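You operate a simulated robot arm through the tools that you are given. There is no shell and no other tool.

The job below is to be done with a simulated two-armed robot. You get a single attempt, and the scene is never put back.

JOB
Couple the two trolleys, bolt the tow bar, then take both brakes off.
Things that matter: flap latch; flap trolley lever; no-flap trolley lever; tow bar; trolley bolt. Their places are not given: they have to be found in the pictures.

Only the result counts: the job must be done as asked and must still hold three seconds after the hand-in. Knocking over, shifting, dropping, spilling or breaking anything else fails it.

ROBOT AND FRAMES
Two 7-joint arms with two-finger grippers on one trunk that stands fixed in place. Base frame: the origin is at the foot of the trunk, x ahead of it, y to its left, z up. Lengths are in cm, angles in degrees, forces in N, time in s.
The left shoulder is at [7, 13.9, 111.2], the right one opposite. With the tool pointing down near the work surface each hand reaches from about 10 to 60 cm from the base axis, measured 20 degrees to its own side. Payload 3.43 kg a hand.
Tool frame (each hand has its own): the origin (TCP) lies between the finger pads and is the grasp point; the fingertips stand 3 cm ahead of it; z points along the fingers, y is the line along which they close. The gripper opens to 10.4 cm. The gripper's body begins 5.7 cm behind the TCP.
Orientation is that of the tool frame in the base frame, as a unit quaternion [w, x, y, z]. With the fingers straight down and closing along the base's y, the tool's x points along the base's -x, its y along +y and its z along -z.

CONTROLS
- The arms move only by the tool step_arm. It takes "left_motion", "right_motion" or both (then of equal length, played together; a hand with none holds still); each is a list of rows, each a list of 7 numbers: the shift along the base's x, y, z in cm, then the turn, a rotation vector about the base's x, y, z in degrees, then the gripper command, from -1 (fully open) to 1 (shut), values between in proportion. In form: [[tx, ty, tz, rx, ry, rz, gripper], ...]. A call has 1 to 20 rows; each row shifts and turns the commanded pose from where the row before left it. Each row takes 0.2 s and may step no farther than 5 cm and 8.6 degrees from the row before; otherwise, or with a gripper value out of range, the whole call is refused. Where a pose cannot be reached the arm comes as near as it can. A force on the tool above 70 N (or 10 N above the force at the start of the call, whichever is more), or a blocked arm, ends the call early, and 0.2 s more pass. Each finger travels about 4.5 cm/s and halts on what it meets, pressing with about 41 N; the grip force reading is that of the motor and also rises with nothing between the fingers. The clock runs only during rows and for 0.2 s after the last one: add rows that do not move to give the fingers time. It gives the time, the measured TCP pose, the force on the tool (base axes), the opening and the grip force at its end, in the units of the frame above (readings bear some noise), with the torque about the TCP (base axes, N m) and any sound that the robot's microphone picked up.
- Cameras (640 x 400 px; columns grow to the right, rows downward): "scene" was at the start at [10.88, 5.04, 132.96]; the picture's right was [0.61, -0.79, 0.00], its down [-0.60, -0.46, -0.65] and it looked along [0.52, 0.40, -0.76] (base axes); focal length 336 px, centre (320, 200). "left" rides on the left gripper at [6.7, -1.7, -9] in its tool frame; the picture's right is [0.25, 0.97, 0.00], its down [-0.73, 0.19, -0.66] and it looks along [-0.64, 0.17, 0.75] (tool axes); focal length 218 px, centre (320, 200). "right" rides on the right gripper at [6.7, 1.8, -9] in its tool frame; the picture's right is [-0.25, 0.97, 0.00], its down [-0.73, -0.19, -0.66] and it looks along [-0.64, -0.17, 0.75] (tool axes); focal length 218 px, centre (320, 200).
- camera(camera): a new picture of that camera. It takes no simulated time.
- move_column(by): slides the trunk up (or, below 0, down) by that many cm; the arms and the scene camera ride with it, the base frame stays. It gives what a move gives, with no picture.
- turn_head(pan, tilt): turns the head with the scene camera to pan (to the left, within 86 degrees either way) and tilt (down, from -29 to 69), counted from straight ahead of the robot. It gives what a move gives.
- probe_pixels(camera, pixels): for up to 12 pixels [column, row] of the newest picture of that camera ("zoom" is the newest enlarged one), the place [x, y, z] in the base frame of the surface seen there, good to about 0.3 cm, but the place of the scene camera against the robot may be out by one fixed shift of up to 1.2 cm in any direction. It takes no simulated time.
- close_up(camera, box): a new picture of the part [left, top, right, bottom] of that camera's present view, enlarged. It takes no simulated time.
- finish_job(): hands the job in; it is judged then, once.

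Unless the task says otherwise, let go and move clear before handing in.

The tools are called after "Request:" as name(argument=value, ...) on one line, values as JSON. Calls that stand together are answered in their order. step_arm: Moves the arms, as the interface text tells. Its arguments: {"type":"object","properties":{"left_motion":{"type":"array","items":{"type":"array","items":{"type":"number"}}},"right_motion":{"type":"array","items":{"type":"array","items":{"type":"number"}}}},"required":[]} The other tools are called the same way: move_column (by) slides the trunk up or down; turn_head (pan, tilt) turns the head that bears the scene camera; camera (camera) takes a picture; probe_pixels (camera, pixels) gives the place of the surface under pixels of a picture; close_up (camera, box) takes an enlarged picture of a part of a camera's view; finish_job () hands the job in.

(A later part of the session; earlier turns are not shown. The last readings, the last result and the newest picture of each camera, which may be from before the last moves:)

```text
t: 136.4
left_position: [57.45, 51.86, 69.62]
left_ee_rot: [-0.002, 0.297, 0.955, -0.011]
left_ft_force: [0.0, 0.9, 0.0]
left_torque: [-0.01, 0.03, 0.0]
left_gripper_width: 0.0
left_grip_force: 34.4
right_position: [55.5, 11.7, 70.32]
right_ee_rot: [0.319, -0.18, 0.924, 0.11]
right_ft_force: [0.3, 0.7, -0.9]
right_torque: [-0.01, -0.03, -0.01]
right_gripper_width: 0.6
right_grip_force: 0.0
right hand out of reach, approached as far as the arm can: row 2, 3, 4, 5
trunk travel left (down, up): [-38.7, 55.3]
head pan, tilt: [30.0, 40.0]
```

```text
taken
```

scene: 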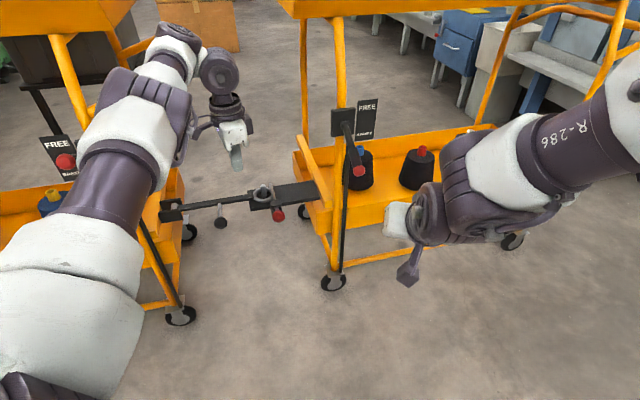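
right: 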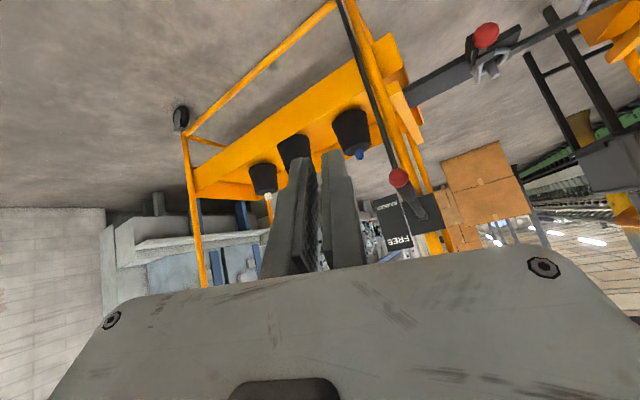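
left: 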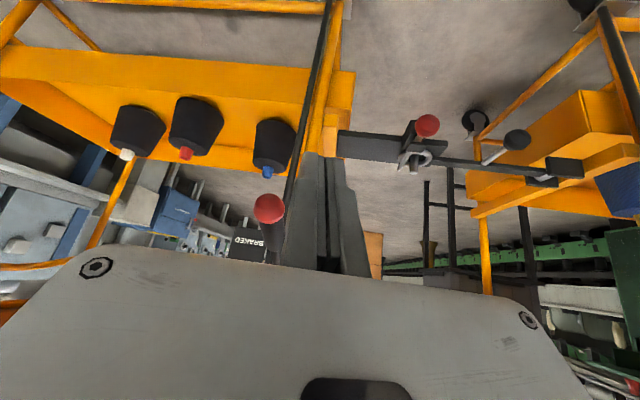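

Limited again because the arm is still folded. Pushing the right hand straight outward now, without rotation.

Request:
step_arm(right_motion=[[2, 0.5, -1, 0, 0, 0, 0.885], [2, 0.5, -1, 0, 0, 0, 0.885], [2, 0.5, -1, 0, 0, 0, 0.885]])

Request:
camera(camera="scene")

Request:
camera(camera="right")

```text
t: 137.2
left_position: [57.48, 51.67, 69.71]
left_ee_rot: [-0.003, 0.298, 0.954, -0.01]
left_ft_force: [0.4, -0.4, -0.2]
left_torque: [-0.01, 0.02, 0.01]
left_gripper_width: 0.01
left_grip_force: 34.4
right_position: [58.51, 14.8, 69.08]
right_ee_rot: [0.321, -0.164, 0.925, 0.117]
right_ft_force: [0.7, -0.8, -0.3]
right_torque: [-0.01, -0.02, 0.02]
right_gripper_width: 0.59
right_grip_force: 0.0
right hand out of reach, approached as far as the arm can: row 1, 2, 3
trunk travel left (down, up): [-38.7, 55.3]
head pan, tilt: [30.0, 40.0]
```

```text
taken
```

scene: 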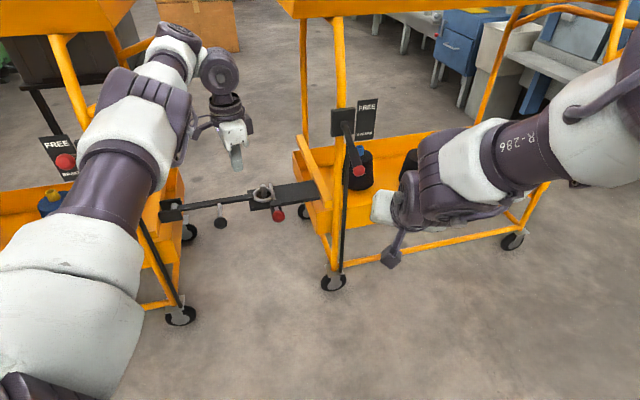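

```text
taken
```

right: 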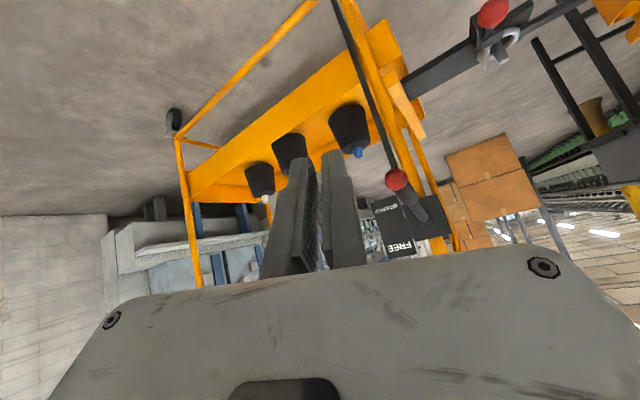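

Progress: (58.5,14.8,69). Continuing outward with more tilt and lower.

Request:
step_arm(right_motion=[[1.2, 0.2, -1.5, 3.2, -7.0, 1, 0.885], [1.2, 0.2, -1.5, 3.2, -7.0, 1, 0.885], [1.2, 0.2, -1.5, 3.2, -7.0, 1, 0.885]])

Request:
camera(camera="scene")

Request:
camera(camera="right")

```text
t: 138.0
left_position: [57.42, 51.74, 69.75]
left_ee_rot: [-0.003, 0.297, 0.955, -0.01]
left_ft_force: [0.4, -0.3, 0.8]
left_torque: [0.0, 0.0, -0.01]
left_gripper_width: 0.0
left_grip_force: 34.9
right_position: [58.56, 14.73, 70.22]
right_ee_rot: [0.497, -0.173, 0.836, 0.155]
right_ft_force: [0.8, 0.1, -0.1]
right_torque: [0.01, 0.02, 0.02]
right_gripper_width: 0.59
right_grip_force: 0.1
right hand out of reach, approached as far as the arm can: row 1, 2, 3
trunk travel left (down, up): [-38.7, 55.3]
head pan, tilt: [30.0, 40.0]
```

```text
taken
```

scene: 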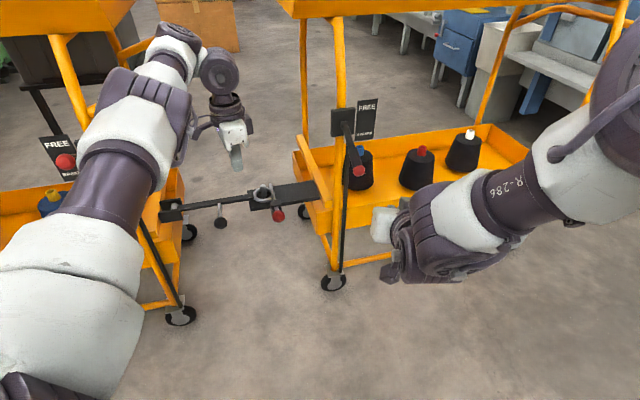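

```text
taken
```

right: 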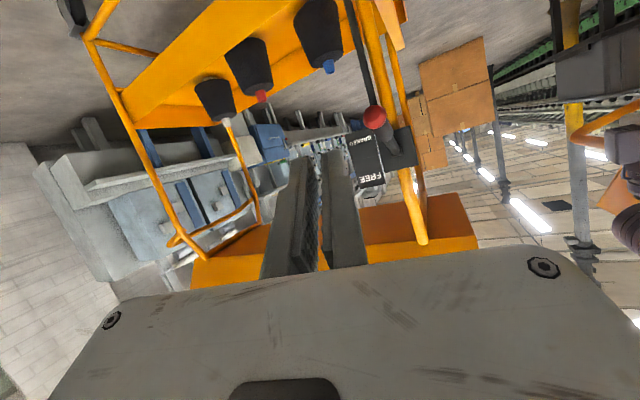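

Orientation is right (tilt 63°, yaw 29°). Probing the lever from the right camera, where its knob is at (373,118).

Request:
probe_pixels(camera="right", pixels=[[373, 118], [366, 110], [380, 126], [388, 137], [395, 150], [402, 160]])

Request:
close_up(camera="right", box=[280, 70, 460, 210])

```text
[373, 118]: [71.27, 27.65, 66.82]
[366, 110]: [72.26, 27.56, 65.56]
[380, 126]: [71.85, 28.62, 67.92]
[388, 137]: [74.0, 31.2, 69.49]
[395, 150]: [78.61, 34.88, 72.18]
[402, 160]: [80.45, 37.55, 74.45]
```

```text
2.86 times, centred on (370, 140) of right
```

zoom: 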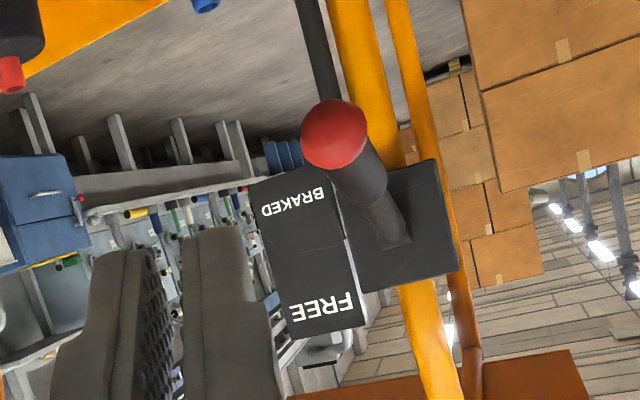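

Cap centre about (72.4,28.4,66.7). Lowering the right hand first, then checking.

Request:
step_arm(right_motion=[[0.9, 0.8, -2, 0, 0, 0, 0.885], [0.9, 0.8, -2, 0, 0, 0, 0.885], [0.9, 0.8, -2, 0, 0, 0, 0.885], [0.9, 0.8, -2, 0, 0, 0, 0.885]])

Request:
camera(camera="right")

Request:
camera(camera="scene")

```text
t: 139.0
left_position: [57.39, 51.76, 69.69]
left_ee_rot: [-0.004, 0.299, 0.954, -0.01]
left_ft_force: [0.6, -0.1, 0.7]
left_torque: [-0.01, -0.02, 0.02]
left_gripper_width: 0.03
left_grip_force: 34.7
right_position: [58.06, 14.62, 69.89]
right_ee_rot: [0.497, -0.176, 0.836, 0.155]
right_ft_force: [0.3, -0.3, 0.0]
right_torque: [-0.03, 0.01, -0.01]
right_gripper_width: 0.6
right_grip_force: 0.1
right hand out of reach, approached as far as the arm can: row 1, 2, 3, 4
trunk travel left (down, up): [-38.7, 55.3]
head pan, tilt: [30.0, 40.0]
```

```text
taken
```

right: 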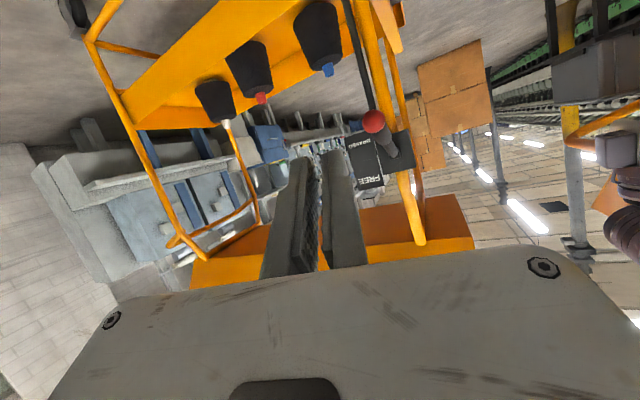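

```text
taken
```

scene: 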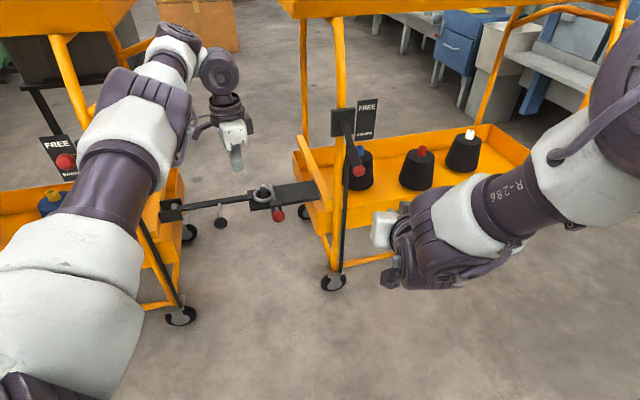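

Stuck again: the right elbow sits too far forward. The left arm's low-elbow shape (used for the bolt), with a raised trunk and turned right, should reach; first I'll retract the right arm.

Request:
step_arm(right_motion=[[-1, -1, 0.3, -3.2, 7.2, -1, 0.885], [-1, -1, 0.3, -3.2, 7.2, -1, 0.885], [-1, -1, 0.3, -3.2, 7.2, -1, 0.885], [-1, -1, 0.3, -3.2, 7.2, -1, 0.885], [-1, -1, 0.3, -3.2, 7.2, -1, 0.885], [-1, -1, 0.3, -3.2, 7.2, -1, 0.885], [-1, -1, 0.3, -3.2, 7.2, -1, 0.885], [-1, -1.5, 0.3, -2, 4, -5, 0.885], [-2, -2, 0, 0, 0, -6, 0.885], [-2, -2, 0, 0, 0, -6, 0.885], [-2.5, -2, 0, 0, 0, 0, 0.885], [-2.5, -2, 0, 0, 0, 0, 0.885], [-2.5, -2, 0, 0, 0, 0, 0.885], [-2.5, -2, 0, 0, 0, 0, 0.885]])

Request:
camera(camera="scene")

```text
t: 142.0
left_position: [57.33, 51.7, 69.76]
left_ee_rot: [-0.003, 0.298, 0.954, -0.01]
left_ft_force: [-0.6, 0.3, -0.4]
left_torque: [0.01, -0.02, -0.01]
left_gripper_width: 0.0
left_grip_force: 34.8
right_position: [35.45, -5.67, 71.92]
right_ee_rot: [0.024, -0.001, 0.999, 0.023]
right_ft_force: [-0.3, -0.5, -0.5]
right_torque: [0.05, 0.04, -0.01]
right_gripper_width: 0.6
right_grip_force: 0.0
trunk travel left (down, up): [-38.7, 55.3]
head pan, tilt: [30.0, 40.0]
```

```text
taken
```

scene: 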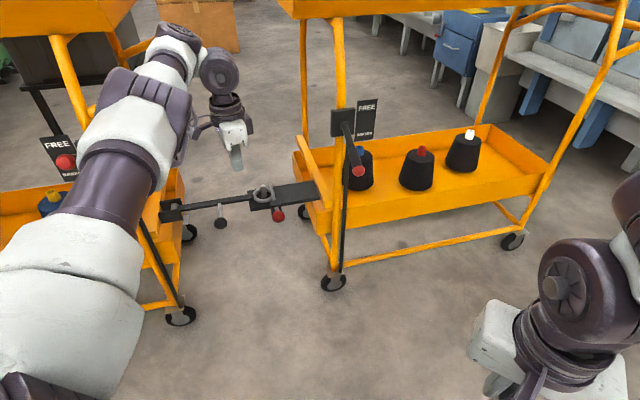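

Now the left arm: moving back toward its earlier tool-down pose near (42,40), yaw to about +14°, hoping to keep the elbow left.

Request:
step_arm(left_motion=[[-2.5, -1.5, -0.3, 0, 0, 7, 1], [-2.5, -1.5, -0.3, 0, 0, 7, 1], [-2.5, -1.5, -0.3, 0, 0, 7, 1], [-2.5, -1.5, -0.3, 0, 0, 7, 1], [-2.5, -1.5, -0.3, 0, 0, 7, 1], [-2.5, -1.5, -0.3, 0, 0, 7, 1], [-0.5, -1, 0, 0, 0, 6, 1]], right_motion=[[-0.5, -1, 0.5, 0, 0, 0, 0.885], [-0.5, -1, 0.5, 0, 0, 0, 0.885], [-0.5, -1, 0.5, 0, 0, 0, 0.885], [-0.5, -1, 0.5, 0, 0, 0, 0.885], [-0.5, 0, 0.5, 0, 0, 0, 0.885], [0, 0, 0, 0, 0, 0, 0.885], [0, 0, 0, 0, 0, 0, 0.885]])

Request:
turn_head(pan=50, tilt=35)

Request:
camera(camera="scene")

```text
t: 143.6
left_position: [46.35, 44.97, 68.87]
left_ee_rot: [0.001, -0.117, 0.993, -0.009]
left_ft_force: [1.1, -0.2, 0.1]
left_torque: [0.0, 0.0, -0.01]
left_gripper_width: 0.0
left_grip_force: 35.3
left hand out of reach, approached as far as the arm can: row 1, 2, 5
right_position: [32.9, -9.25, 74.54]
right_ee_rot: [0.021, -0.001, 0.999, 0.024]
right_ft_force: [0.9, -0.5, -0.3]
right_torque: [0.0, 0.0, 0.01]
right_gripper_width: 0.59
right_grip_force: 0.1
trunk travel left (down, up): [-38.7, 55.3]
head pan, tilt: [30.0, 40.0]
```

```text
t: 144.4
left_position: [46.32, 45.31, 68.85]
left_ee_rot: [0.001, -0.116, 0.993, -0.01]
left_ft_force: [0.2, 0.7, 0.2]
left_torque: [0.02, -0.04, -0.03]
left_gripper_width: 0.0
left_grip_force: 34.7
right_position: [32.89, -9.31, 74.54]
right_ee_rot: [0.022, -0.002, 0.999, 0.024]
right_ft_force: [0.2, -0.2, -0.6]
right_torque: [-0.05, 0.01, -0.01]
right_gripper_width: 0.59
right_grip_force: 0.2
trunk travel left (down, up): [-38.7, 55.3]
head pan, tilt: [50.0, 35.0]
```

```text
taken
```

scene: 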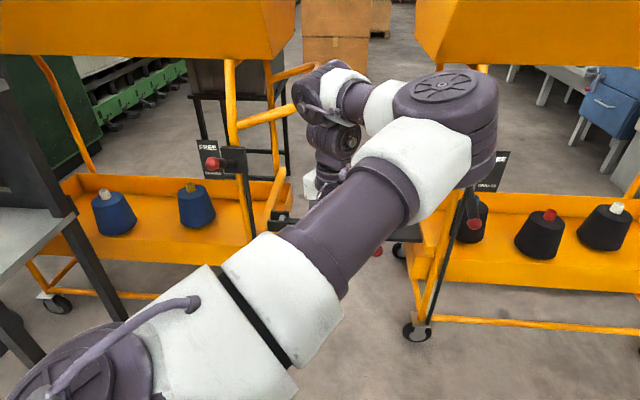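

The elbow went right again. I'll go back out straight with yaw −34°, then fold in while keeping that yaw so that the elbow goes left.

Request:
step_arm(left_motion=[[1.8, 1, 0, 0, 0, -8, 1], [1.8, 1, 0, 0, 0, -8, 1], [1.8, 1, 0, 0, 0, -8, 1], [1.8, 1, 0, 0, 0, -8, 1], [1.8, 1, 0, 0, 0, -8, 1], [1.8, 1, 0, 0, 0, -8, 1], [0, 0, 0, 0, 0, -8, 1], [0, 0, 0, 0, 0, -8, 1]])

Request:
camera(camera="scene")

```text
t: 146.2
left_position: [57.09, 52.54, 68.96]
left_ee_rot: [-0.002, 0.296, 0.955, -0.008]
left_ft_force: [-0.1, -0.1, -0.1]
left_torque: [0.01, 0.01, -0.01]
left_gripper_width: 0.01
left_grip_force: 34.3
left hand out of reach, approached as far as the arm can: row 2, 3, 6, 7, 8
right_position: [32.94, -9.22, 74.35]
right_ee_rot: [0.023, -0.001, 0.999, 0.023]
right_ft_force: [0.0, 0.9, 0.8]
right_torque: [-0.01, 0.0, -0.01]
right_gripper_width: 0.58
right_grip_force: 0.1
trunk travel left (down, up): [-38.7, 55.3]
head pan, tilt: [50.0, 35.0]
```

```text
taken
```

scene: 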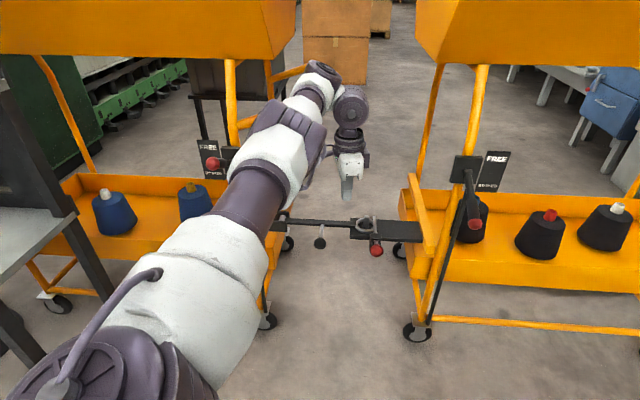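

Straight now. Folding inward with yaw held.

Request:
step_arm(left_motion=[[-2, -2, 0.5, 0, 0, 0, 1], [-2, -2, 0.5, 0, 0, 0, 1], [-2, -2, 0.5, 0, 0, 0, 1], [-2, -2, 0.5, 0, 0, 0, 1], [-2, -2, 0.5, 0, 0, 0, 1]])

Request:
camera(camera="scene")

```text
t: 147.4
left_position: [57.07, 52.51, 69.02]
left_ee_rot: [-0.001, 0.295, 0.955, -0.007]
left_ft_force: [-0.1, -0.1, 0.8]
left_torque: [0.01, 0.02, -0.02]
left_gripper_width: 0.0
left_grip_force: 35.0
left hand out of reach, approached as far as the arm can: row 1, 2, 3, 4, 5
right_position: [32.95, -9.42, 74.46]
right_ee_rot: [0.023, -0.001, 0.999, 0.024]
right_ft_force: [-0.4, 0.4, 0.6]
right_torque: [0.0, -0.02, 0.0]
right_gripper_width: 0.56
right_grip_force: 0.1
trunk travel left (down, up): [-38.7, 55.3]
head pan, tilt: [50.0, 35.0]
```

```text
taken
```

scene: 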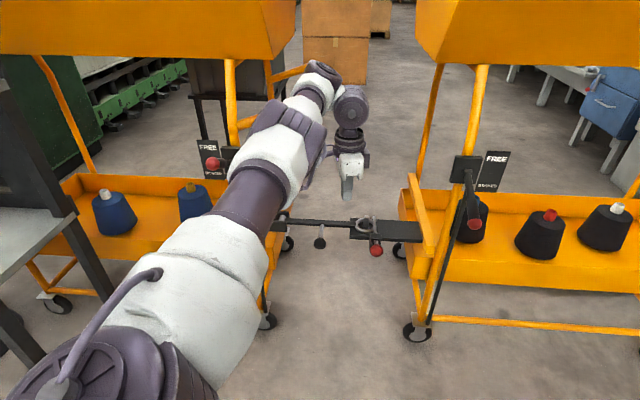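

I'll re-create the low-elbow shape the way it arose before: via the pose in front of the left lever. First back to yaw +14°, then yaw to ~55° and tilt.

Request:
step_arm(left_motion=[[-2.5, -1.5, -0.3, 0, 0, 7, 1], [-2.5, -1.5, -0.3, 0, 0, 7, 1], [-2.5, -1.5, -0.3, 0, 0, 7, 1], [-2.5, -1.5, -0.3, 0, 0, 7, 1], [-2.5, -1.5, -0.3, 0, 0, 7, 1], [-2.5, -1.5, -0.3, 0, 0, 7, 1], [-1, -1, 0, 0, 0, 7, 1], [-1, 0, 0.5, 0, 0, 8, 1], [-1, 0, 0.5, 0, 0, 8, 1], [-1, 0, 0.5, 0, 0, 8, 1], [-1, 0, 0.5, 0, 0, 8, 1], [-1, 0, 0.5, 0, 0, 4, 1]])

Request:
camera(camera="scene")

```text
t: 150.0
left_position: [40.95, 46.06, 70.83]
left_ee_rot: [0.004, -0.428, 0.904, -0.007]
left_ft_force: [0.0, -0.2, -1.1]
left_torque: [0.02, -0.03, 0.01]
left_gripper_width: 0.01
left_grip_force: 34.9
left hand out of reach, approached as far as the arm can: row 1, 2, 4, 5
right_position: [32.92, -9.31, 74.53]
right_ee_rot: [0.022, -0.002, 0.999, 0.024]
right_ft_force: [-0.4, 0.2, -0.2]
right_torque: [0.03, 0.03, 0.02]
right_gripper_width: 0.6
right_grip_force: 0.1
trunk travel left (down, up): [-38.7, 55.3]
head pan, tilt: [50.0, 35.0]
```

```text
taken
```

scene: 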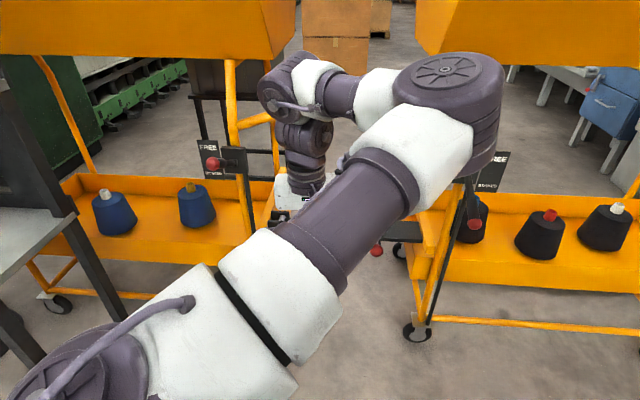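

Yaw 51°. Now tilting while moving toward (36,61,71), in front of the left lever and below it.

Request:
step_arm(left_motion=[[-0.6, 2, 0, 6.2, -5.06, 0, 1], [-0.6, 2, 0, 6.2, -5.06, 0, 1], [-0.6, 2, 0, 6.2, -5.06, 0, 1], [-0.6, 2, 0, 6.2, -5.06, 0, 1], [-0.6, 2, 0, 6.2, -5.06, 0, 1], [-0.6, 2, 0, 6.2, -5.06, 0, 1], [-0.6, 2, 0, 6.2, -5.06, 0, 1], [-0.4, 1, 0, 4.0, -3.3, 0, 1]])

Request:
camera(camera="scene")

Request:
camera(camera="left")

```text
t: 151.8
left_position: [37.64, 61.32, 70.38]
left_ee_rot: [0.463, -0.365, 0.778, 0.215]
left_ft_force: [0.5, 0.0, 0.0]
left_torque: [0.02, 0.0, 0.0]
left_gripper_width: 0.01
left_grip_force: 35.4
left hand out of reach, approached as far as the arm can: row 6, 7
right_position: [32.95, -9.27, 74.38]
right_ee_rot: [0.023, -0.001, 0.999, 0.024]
right_ft_force: [0.9, 0.4, 0.0]
right_torque: [0.01, -0.02, 0.03]
right_gripper_width: 0.58
right_grip_force: 0.0
trunk travel left (down, up): [-38.7, 55.3]
head pan, tilt: [50.0, 35.0]
```

```text
taken
```

scene: 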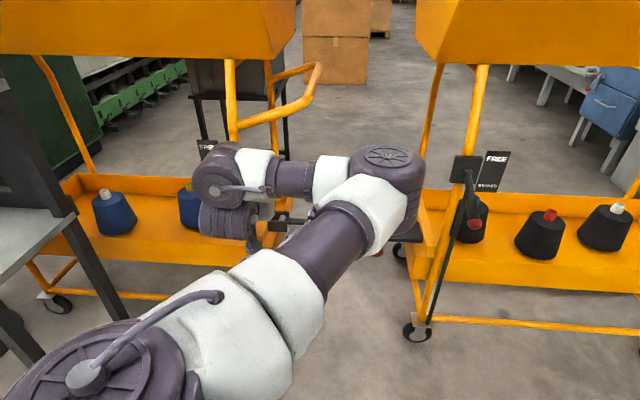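

```text
taken
```

left: 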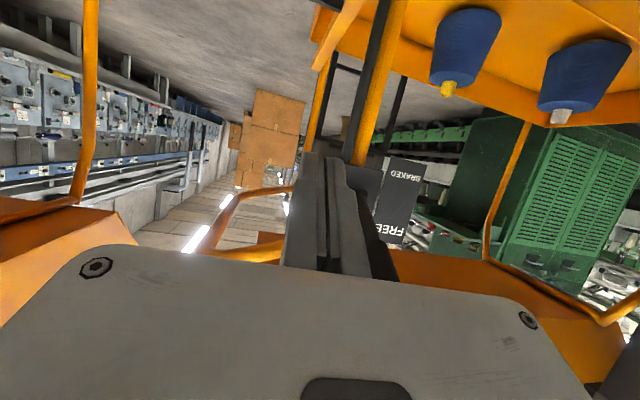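

Now reversing an earlier path, down to about (48,58,56), which should bring the elbow low.

Request:
step_arm(left_motion=[[1.6, -0.4, -2.2, 0, 0, 0, 1], [1.8, -0.5, -2.4, 0, 0, 0, 1], [1.8, -0.5, -2.4, 0, 0, 0, 1], [1.8, -0.5, -2.4, 0, 0, 0, 1], [1.8, -0.5, -2.4, 0, 0, 0, 1], [1.8, -0.5, -2.4, 0, 0, 0, 1]])

Request:
turn_head(pan=45, tilt=48)

Request:
camera(camera="scene")

```text
t: 153.2
left_position: [48.0, 58.21, 56.36]
left_ee_rot: [0.463, -0.365, 0.779, 0.214]
left_ft_force: [0.2, 0.1, 0.2]
left_torque: [0.02, 0.03, -0.02]
left_gripper_width: 0.0
left_grip_force: 35.0
right_position: [32.9, -9.17, 74.4]
right_ee_rot: [0.023, -0.002, 0.999, 0.024]
right_ft_force: [-0.6, -0.3, -0.4]
right_torque: [-0.01, -0.02, 0.05]
right_gripper_width: 0.57
right_grip_force: 0.0
trunk travel left (down, up): [-38.7, 55.3]
head pan, tilt: [50.0, 35.0]
```

```text
t: 153.9
left_position: [47.77, 58.28, 56.39]
left_ee_rot: [0.464, -0.363, 0.78, 0.213]
left_ft_force: [-0.6, -0.5, 0.7]
left_torque: [-0.01, 0.03, 0.02]
left_gripper_width: 0.01
left_grip_force: 34.3
right_position: [32.98, -9.25, 74.48]
right_ee_rot: [0.023, 0.0, 0.999, 0.024]
right_ft_force: [-0.4, 0.1, 0.2]
right_torque: [0.0, -0.01, -0.01]
right_gripper_width: 0.58
right_grip_force: 0.1
trunk travel left (down, up): [-38.7, 55.3]
head pan, tilt: [45.0, 48.0]
```

```text
taken
```

scene: 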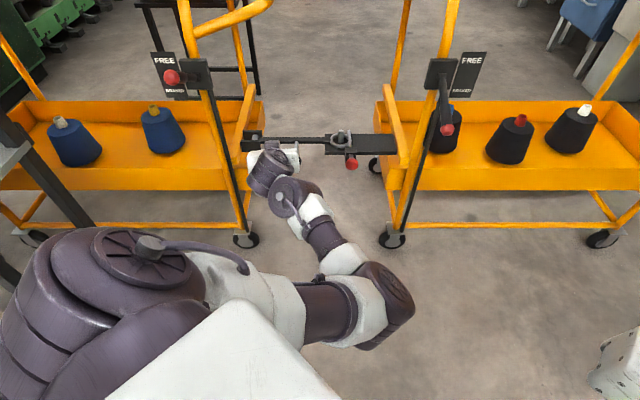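

The elbow is now low, the shape I want. Raising the trunk 15 and then moving the hand right, down in front of the right lever.

Request:
move_column(by=15)

Request:
step_arm(left_motion=[[1, -2.5, -2, 0, 0, 0, 1], [1, -2.5, -2, 0, 0, 0, 1], [1, -2.5, -2, 0, 0, 0, 1], [1, -2.5, -2, 0, 0, 0, 1], [1, -2.5, -2, 0, 0, 0, 1], [1, -2.5, -2, 0, 0, 0, 1]])

Request:
camera(camera="scene")

Request:
camera(camera="left")

```text
t: 155.7
left_position: [47.79, 58.32, 71.35]
left_ee_rot: [0.463, -0.364, 0.779, 0.214]
left_ft_force: [0.5, 0.1, -0.2]
left_torque: [0.04, 0.0, 0.0]
left_gripper_width: 0.01
left_grip_force: 35.4
right_position: [32.91, -9.26, 89.34]
right_ee_rot: [0.023, -0.002, 0.999, 0.023]
right_ft_force: [0.7, -1.0, -0.1]
right_torque: [0.01, -0.05, -0.01]
right_gripper_width: 0.59
right_grip_force: 0.1
trunk travel left (down, up): [-53.7, 40.3]
head pan, tilt: [45.0, 48.0]
```

```text
t: 157.3
left_position: [54.03, 50.97, 64.42]
left_ee_rot: [0.493, -0.362, 0.746, 0.264]
left_ft_force: [-0.8, -0.2, -0.3]
left_torque: [-0.05, 0.02, 0.0]
left_gripper_width: 0.0
left_grip_force: 34.7
right_position: [32.92, -9.15, 89.46]
right_ee_rot: [0.023, 0.0, 0.999, 0.024]
right_ft_force: [0.0, -0.3, -1.2]
right_torque: [0.03, -0.02, -0.02]
right_gripper_width: 0.62
right_grip_force: 0.0
trunk travel left (down, up): [-53.7, 40.3]
head pan, tilt: [45.0, 48.0]
stopped in row 6 (left hand): the arm was blocked; the commanded pose is now the measured one
```

```text
taken
```

scene: 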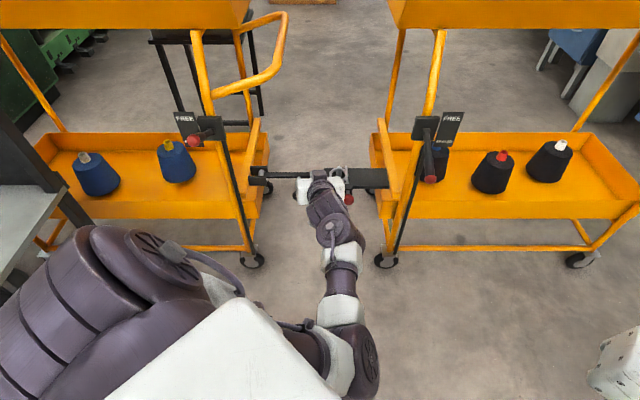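

```text
taken
```

left: 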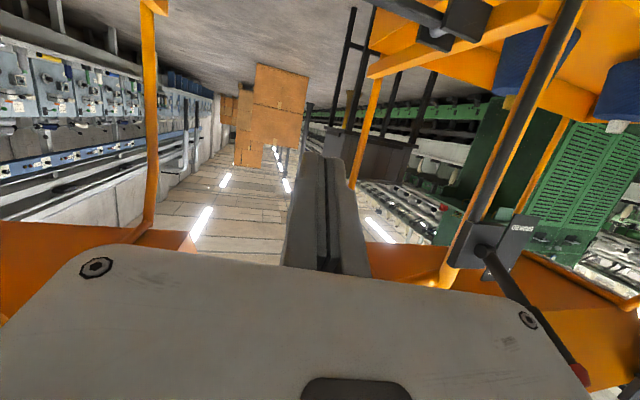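

Blocked again near the trunk, so the wrist needs to be farther out. Moving outward first, then right.

Request:
step_arm(left_motion=[[2, 0, -0.5, 0, 0, 0, 1], [2, -0.5, -1, 0, 0, 0, 1], [2, -1, -1.5, 0, 0, 0, 1], [1.5, -1.5, -1.5, 0, 0, 0, 1]])

Request:
camera(camera="scene")

Request:
camera(camera="left")

```text
t: 158.3
left_position: [61.77, 47.69, 59.76]
left_ee_rot: [0.491, -0.363, 0.747, 0.263]
left_ft_force: [-0.1, 0.4, 0.3]
left_torque: [0.0, 0.0, 0.01]
left_gripper_width: 0.0
left_grip_force: 34.1
right_position: [32.96, -9.38, 89.46]
right_ee_rot: [0.022, -0.001, 0.999, 0.024]
right_ft_force: [-0.5, 0.4, 0.3]
right_torque: [-0.05, -0.02, 0.05]
right_gripper_width: 0.56
right_grip_force: 0.0
trunk travel left (down, up): [-53.7, 40.3]
head pan, tilt: [45.0, 48.0]
```

```text
taken
```

scene: 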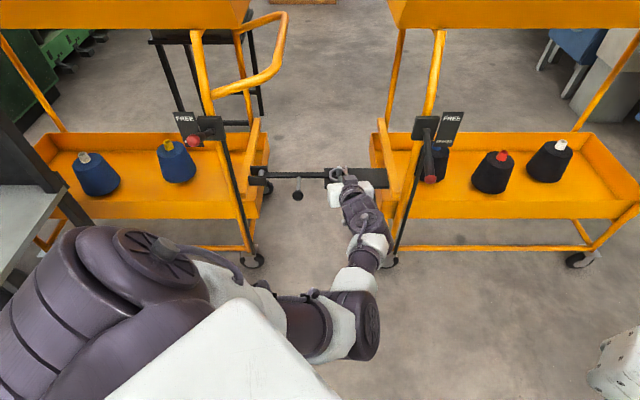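

```text
taken
```

left: 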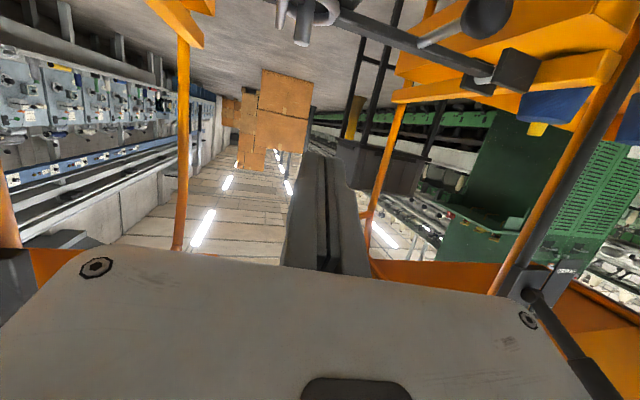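

Good. Now shifting right in front of and below the right lever, reducing the yaw slightly.

Request:
step_arm(left_motion=[[0.6, -2.5, -0.3, 0, 0, -2, 1], [0.6, -2.5, -0.3, 0, 0, -2, 1], [0.6, -2.5, -0.3, 0, 0, -2, 1], [0.6, -2.5, -0.3, 0, 0, -2, 1]])

Request:
camera(camera="scene")

Request:
camera(camera="left")

```text
t: 159.3
left_position: [64.01, 37.68, 58.43]
left_ee_rot: [0.508, -0.31, 0.77, 0.228]
left_ft_force: [-0.6, -0.6, -0.3]
left_torque: [0.01, 0.01, 0.0]
left_gripper_width: 0.0
left_grip_force: 35.1
right_position: [32.93, -9.32, 89.48]
right_ee_rot: [0.023, -0.001, 0.999, 0.023]
right_ft_force: [-0.5, 0.6, -0.2]
right_torque: [-0.02, -0.02, -0.02]
right_gripper_width: 0.57
right_grip_force: 0.0
trunk travel left (down, up): [-53.7, 40.3]
head pan, tilt: [45.0, 48.0]
```

```text
taken
```

scene: 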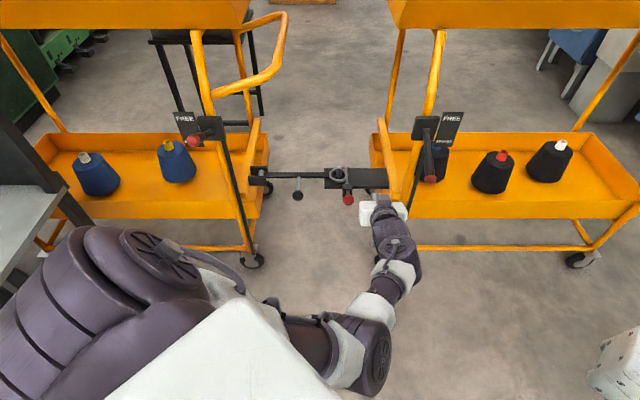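

```text
taken
```

left: 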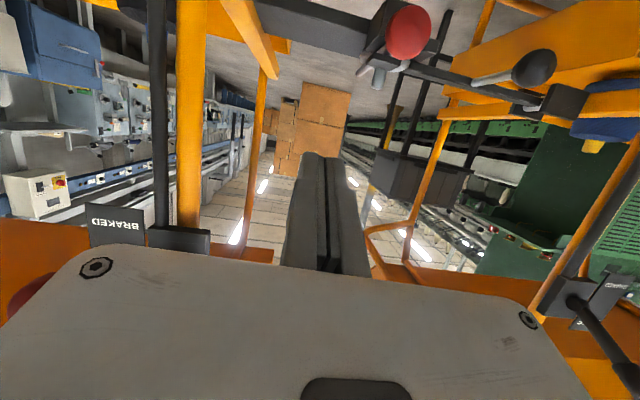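

Hand is well aligned with the lever (yaw 46°). Sliding right beneath the lever's end with the two-finger groove ready.

Request:
step_arm(left_motion=[[1.2, -2.14, 0.3, 0, 0, 0, 0.885], [1.2, -2.14, 0.3, 0, 0, 0, 0.885], [1.2, -2.14, 0.3, 0, 0, 0, 0.885], [1.2, -2.14, 0.3, 0, 0, 0, 0.885]])

Request:
camera(camera="scene")

Request:
camera(camera="left")

```text
t: 160.3
left_position: [68.74, 29.16, 59.4]
left_ee_rot: [0.507, -0.31, 0.771, 0.228]
left_ft_force: [0.1, 0.3, -0.8]
left_torque: [0.0, -0.02, 0.01]
left_gripper_width: 0.61
left_grip_force: 0.0
right_position: [32.92, -9.34, 89.32]
right_ee_rot: [0.022, -0.001, 0.999, 0.024]
right_ft_force: [-0.5, 0.2, 0.1]
right_torque: [-0.04, 0.04, 0.03]
right_gripper_width: 0.57
right_grip_force: 0.1
trunk travel left (down, up): [-53.7, 40.3]
head pan, tilt: [45.0, 48.0]
```

```text
taken
```

scene: 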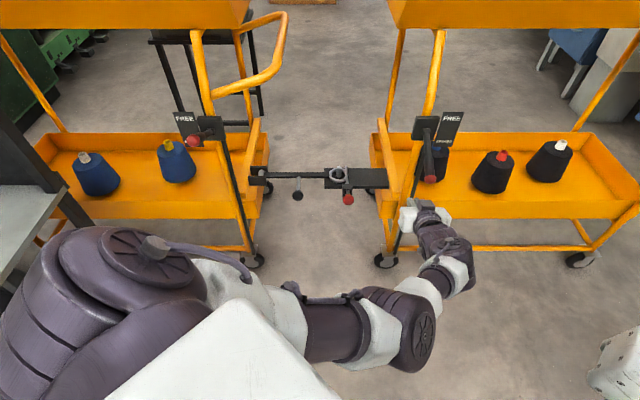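

```text
taken
```

left: 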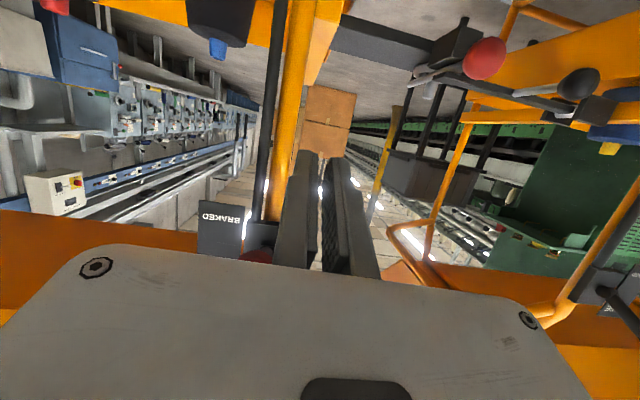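

Cap just visible at (255,258); I need about 2.9 cm more to the right. Adjusting.

Request:
step_arm(left_motion=[[0.48, -1.58, 0.3, 0, 0, 0, 0.885], [0.48, -1.58, 0.3, 0, 0, 0, 0.885]])

Request:
camera(camera="left")

Request:
close_up(camera="scene", box=[370, 90, 510, 230])

```text
t: 160.9
left_position: [69.78, 26.23, 60.26]
left_ee_rot: [0.508, -0.31, 0.77, 0.23]
left_ft_force: [-0.8, -0.8, -0.4]
left_torque: [-0.03, 0.0, -0.02]
left_gripper_width: 0.59
left_grip_force: 0.0
right_position: [32.96, -9.3, 89.45]
right_ee_rot: [0.023, -0.001, 0.999, 0.024]
right_ft_force: [0.3, 0.2, -0.8]
right_torque: [-0.02, 0.03, 0.02]
right_gripper_width: 0.62
right_grip_force: 0.1
trunk travel left (down, up): [-53.7, 40.3]
head pan, tilt: [45.0, 48.0]
```

```text
taken
```

left: 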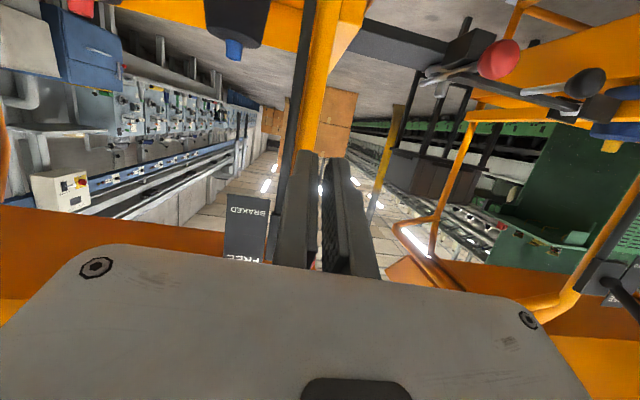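

```text
2.86 times, centred on (440, 160) of scene
```

zoom: 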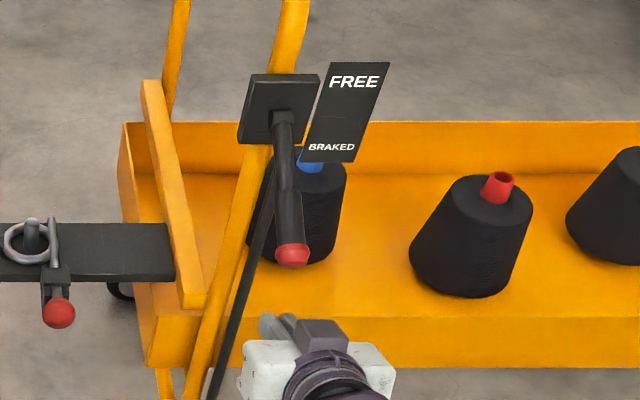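

A trace of red shows at (312,265). Rising 1.8 cm to see the cap through the gap.

Request:
step_arm(left_motion=[[0, 0, 0.9, 0, 0, 0, 0.885], [0, 0, 0.9, 0, 0, 0, 0.885]])

Request:
camera(camera="left")

Request:
close_up(camera="left", box=[260, 140, 400, 280])

```text
t: 161.5
left_position: [70.52, 28.05, 63.17]
left_ee_rot: [0.515, -0.317, 0.761, 0.236]
left_ft_force: [0.4, 0.3, -0.3]
left_torque: [0.04, -0.01, 0.01]
left_gripper_width: 0.6
left_grip_force: 0.0
right_position: [32.84, -9.29, 89.61]
right_ee_rot: [0.022, -0.002, 0.999, 0.024]
right_ft_force: [0.0, -0.1, 0.3]
right_torque: [-0.01, 0.03, 0.02]
right_gripper_width: 0.61
right_grip_force: 0.1
trunk travel left (down, up): [-53.7, 40.3]
head pan, tilt: [45.0, 48.0]
```

```text
taken
```

left: 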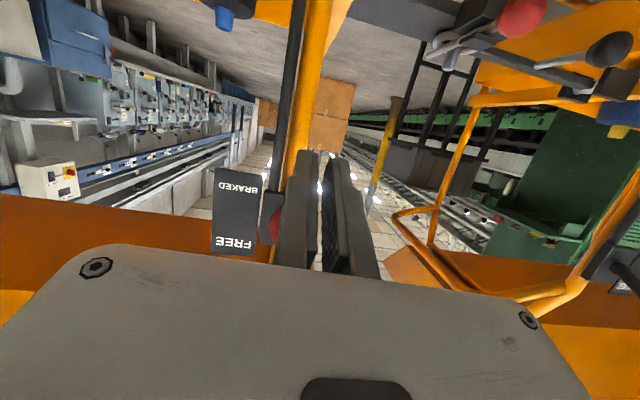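

```text
2.86 times, centred on (330, 210) of left
```

zoom: 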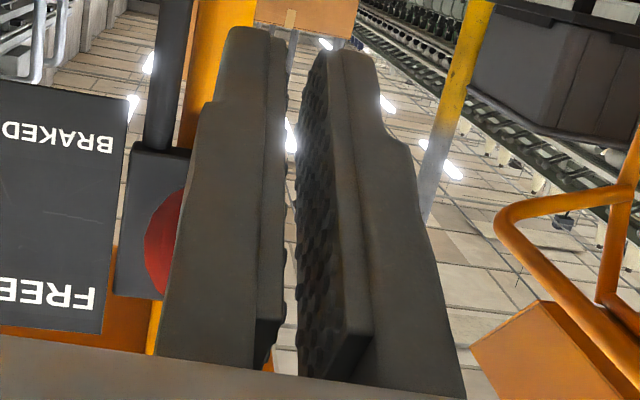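

The hand drifted slightly left while rising; the cap is now right of the fingers. Lowering a bit and shifting right about 1.9 cm.

Request:
step_arm(left_motion=[[0, 0, -1, 0, 0, 0, 0.885], [0.65, -0.68, -0.4, 0, 0, 0, 0.885], [0.65, -0.68, 0, 0, 0, 0, 0.885], [0, 0, 0, 0, 0, 0, 0.885]])

Request:
camera(camera="left")

Request:
close_up(camera="left", box=[260, 140, 400, 280])

```text
t: 162.5
left_position: [71.18, 24.51, 60.6]
left_ee_rot: [0.507, -0.311, 0.771, 0.228]
left_ft_force: [0.6, 0.2, -0.7]
left_torque: [0.01, 0.01, 0.0]
left_gripper_width: 0.58
left_grip_force: 0.1
right_position: [33.04, -9.3, 89.47]
right_ee_rot: [0.023, -0.002, 0.999, 0.023]
right_ft_force: [-0.7, 0.9, 0.5]
right_torque: [-0.01, 0.0, 0.03]
right_gripper_width: 0.56
right_grip_force: 0.0
trunk travel left (down, up): [-53.7, 40.3]
head pan, tilt: [45.0, 48.0]
```

```text
taken
```

left: 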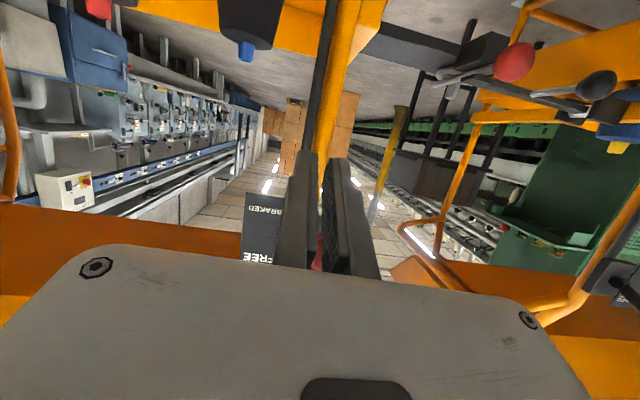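

```text
2.86 times, centred on (330, 210) of left
```

zoom: 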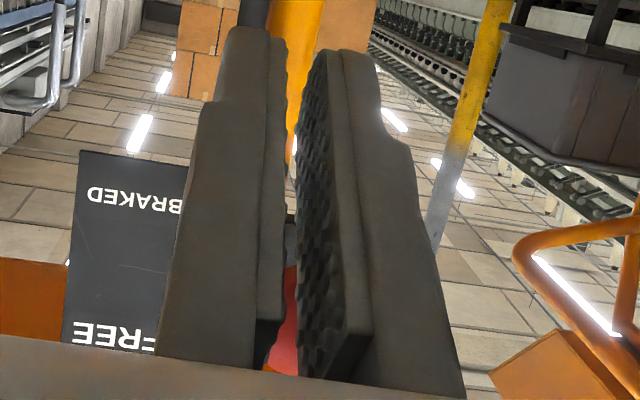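

The cap is near the gap but about 1.3 cm to the left of centre. Shifting a little left and watching how the arm tracks.

Request:
step_arm(left_motion=[[-0.45, 0.5, 0, 0, 0, 0, 0.885], [-0.45, 0.5, 0, 0, 0, 0, 0.885], [0, 0, 0, 0, 0, 0, 0.885]])

Request:
camera(camera="scene")

Request:
probe_pixels(camera="scene", pixels=[[410, 340], [430, 340], [390, 300], [330, 330], [300, 320], [620, 370]])

Request:
close_up(camera="left", box=[260, 140, 400, 280])

```text
t: 163.3
left_position: [70.14, 25.77, 60.53]
left_ee_rot: [0.508, -0.31, 0.771, 0.227]
left_ft_force: [-0.9, 0.9, 0.3]
left_torque: [0.0, 0.02, 0.02]
left_gripper_width: 0.55
left_grip_force: 0.0
right_position: [32.93, -9.36, 89.44]
right_ee_rot: [0.023, -0.001, 0.999, 0.024]
right_ft_force: [0.1, -0.6, 0.5]
right_torque: [0.0, 0.04, 0.0]
right_gripper_width: 0.6
right_grip_force: 0.0
trunk travel left (down, up): [-53.7, 40.3]
head pan, tilt: [45.0, 48.0]
```

```text
taken
```

scene: 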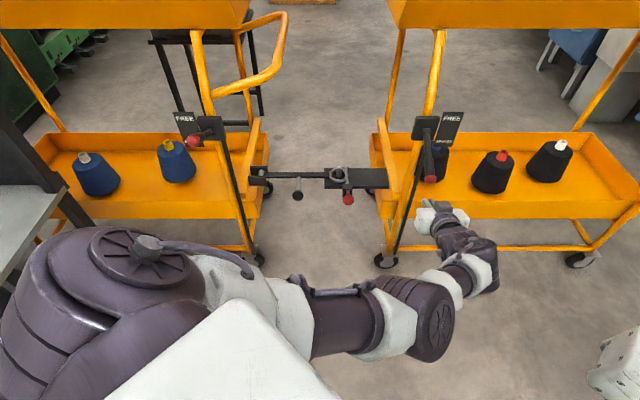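

```text
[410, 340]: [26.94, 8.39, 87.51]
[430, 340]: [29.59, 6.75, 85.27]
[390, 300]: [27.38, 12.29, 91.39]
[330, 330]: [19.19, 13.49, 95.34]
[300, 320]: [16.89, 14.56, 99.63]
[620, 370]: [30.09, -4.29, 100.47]
```

```text
2.86 times, centred on (330, 210) of left
```

zoom: 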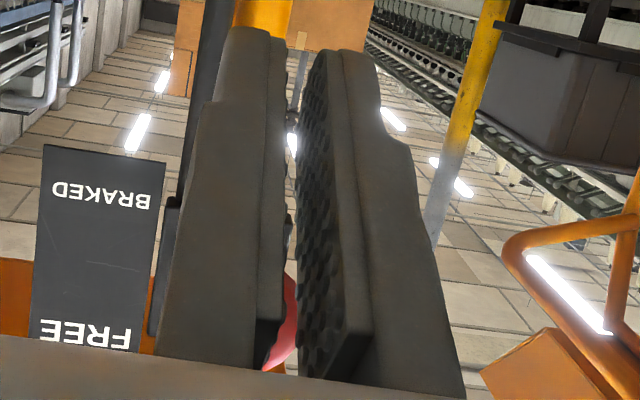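

The left elbow is within a few cm of the right hand, which may have disturbed the rise. Moving the right hand forward and right out of its way.

Request:
step_arm(right_motion=[[2, -2, -1, 0, 0, 0, 0.885], [2, -2, -1, 0, 0, 0, 0.885], [2, -2, -1, 0, 0, 0, 0.885], [2, -2, -1, 0, 0, 0, 0.885], [2, -2, -1, 0, 0, 0, 0.885], [1, -2, -1, 0, 0, 0, 0.885]])

Request:
camera(camera="scene")

```text
t: 164.7
left_position: [70.23, 25.72, 60.48]
left_ee_rot: [0.508, -0.309, 0.771, 0.227]
left_ft_force: [-0.1, -0.6, 0.2]
left_torque: [-0.01, -0.03, -0.02]
left_gripper_width: 0.58
left_grip_force: 0.1
right_position: [39.39, -16.06, 85.91]
right_ee_rot: [0.023, 0.001, 0.999, 0.023]
right_ft_force: [-0.3, -0.2, -0.1]
right_torque: [0.01, 0.0, 0.04]
right_gripper_width: 0.59
right_grip_force: 0.1
right hand out of reach, approached as far as the arm can: row 4, 5, 6
trunk travel left (down, up): [-53.7, 40.3]
head pan, tilt: [45.0, 48.0]
```

```text
taken
```

scene: 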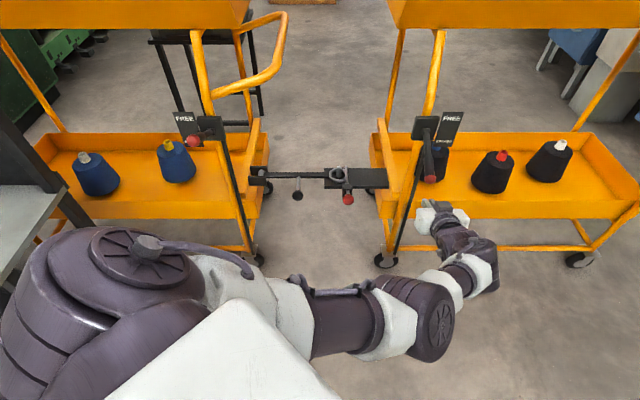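

Right hand is clear. Rising under the cap in small rows, with a small left correction.

Request:
step_arm(left_motion=[[-0.2, 0.2, 0.6, 0, 0, 0, 0.885], [-0.2, 0.2, 0.6, 0, 0, 0, 0.885], [0, 0, 0.5, 0, 0, 0, 0.885]])

Request:
close_up(camera="left", box=[260, 140, 400, 280])

```text
t: 165.5
left_position: [70.4, 27.99, 63.63]
left_ee_rot: [0.515, -0.315, 0.762, 0.235]
left_ft_force: [0.8, 0.3, 0.3]
left_torque: [-0.01, 0.0, 0.0]
left_gripper_width: 0.58
left_grip_force: 0.0
right_position: [39.42, -16.06, 85.95]
right_ee_rot: [0.024, -0.001, 0.999, 0.023]
right_ft_force: [-0.3, 0.3, -0.7]
right_torque: [0.02, 0.02, 0.02]
right_gripper_width: 0.59
right_grip_force: 0.0
trunk travel left (down, up): [-53.7, 40.3]
head pan, tilt: [45.0, 48.0]
```

```text
2.86 times, centred on (330, 210) of left
```

zoom: 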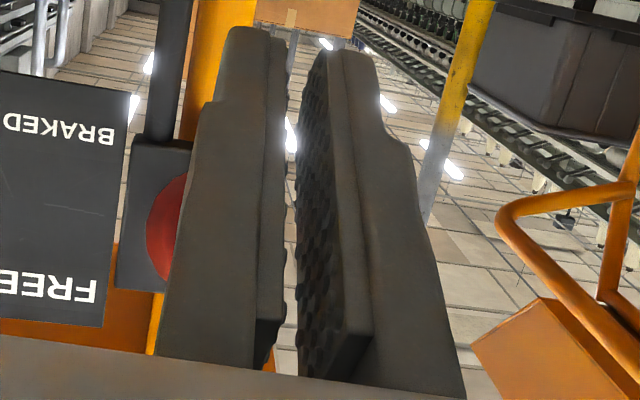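

The same jump occurs when the arm itself rises. Instead I'll return the hand to the good pose below and lift it with the trunk.

Request:
step_arm(left_motion=[[0.2, -0.2, -0.6, 0, 0, 0, 0.885], [0.2, -0.2, -0.6, 0, 0, 0, 0.885], [0, 0, -0.6, 0, 0, 0, 0.885], [-0.1, 0.1, 0, 0, 0, 0, 0.885]])

Request:
move_column(by=2)

Request:
camera(camera="left")

Request:
close_up(camera="left", box=[260, 140, 400, 280])

```text
t: 166.5
left_position: [70.17, 25.68, 60.39]
left_ee_rot: [0.508, -0.31, 0.771, 0.226]
left_ft_force: [0.0, -0.8, 0.4]
left_torque: [0.04, -0.01, 0.0]
left_gripper_width: 0.59
left_grip_force: 0.0
right_position: [39.21, -16.02, 85.86]
right_ee_rot: [0.024, 0.0, 0.999, 0.022]
right_ft_force: [-0.6, 0.4, -0.3]
right_torque: [-0.04, -0.02, -0.02]
right_gripper_width: 0.61
right_grip_force: 0.0
trunk travel left (down, up): [-53.7, 40.3]
head pan, tilt: [45.0, 48.0]
```

```text
t: 167.2
left_position: [70.2, 25.84, 62.48]
left_ee_rot: [0.508, -0.31, 0.771, 0.228]
left_ft_force: [-0.2, -0.5, 0.4]
left_torque: [-0.01, -0.01, 0.01]
left_gripper_width: 0.59
left_grip_force: 0.0
right_position: [39.29, -16.05, 87.83]
right_ee_rot: [0.023, 0.0, 0.999, 0.023]
right_ft_force: [-0.4, 0.2, 0.9]
right_torque: [-0.02, 0.05, -0.01]
right_gripper_width: 0.6
right_grip_force: 0.1
trunk travel left (down, up): [-55.7, 38.3]
head pan, tilt: [45.0, 48.0]
```

```text
taken
```

left: 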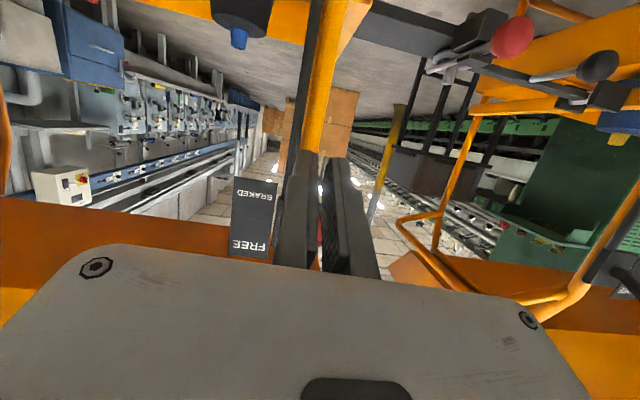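

```text
2.86 times, centred on (330, 210) of left
```

zoom: 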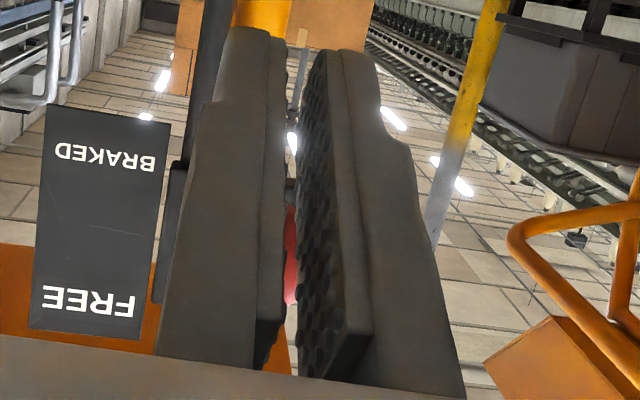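

The trunk lift tracks exactly and the cap is centred in the gap. Lifting further.

Request:
move_column(by=2.5)

Request:
close_up(camera="left", box=[260, 140, 400, 280])

Request:
close_up(camera="scene", box=[370, 90, 510, 230])

```text
t: 167.9
left_position: [70.15, 25.8, 64.96]
left_ee_rot: [0.507, -0.31, 0.771, 0.228]
left_ft_force: [0.2, 0.1, 0.4]
left_torque: [-0.01, -0.04, 0.01]
left_gripper_width: 0.58
left_grip_force: 0.0
right_position: [39.28, -16.01, 90.32]
right_ee_rot: [0.023, -0.001, 0.999, 0.023]
right_ft_force: [-0.3, 0.2, -0.2]
right_torque: [0.03, 0.0, 0.01]
right_gripper_width: 0.62
right_grip_force: 0.1
trunk travel left (down, up): [-58.2, 35.8]
head pan, tilt: [45.0, 48.0]
```

```text
2.86 times, centred on (330, 210) of left
```

zoom: 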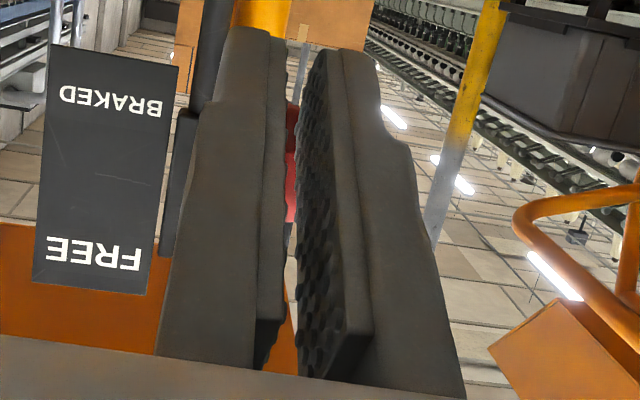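

```text
2.86 times, centred on (440, 160) of scene
```

zoom: 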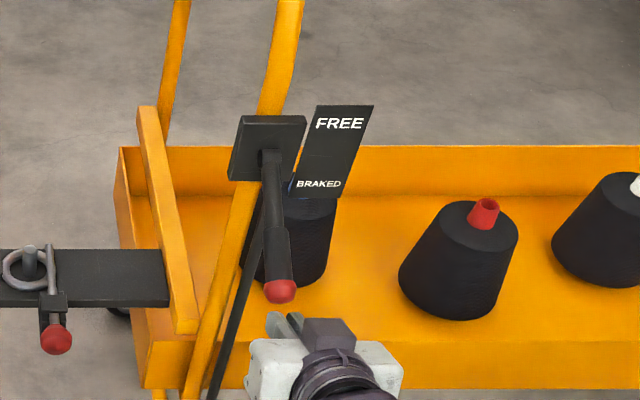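

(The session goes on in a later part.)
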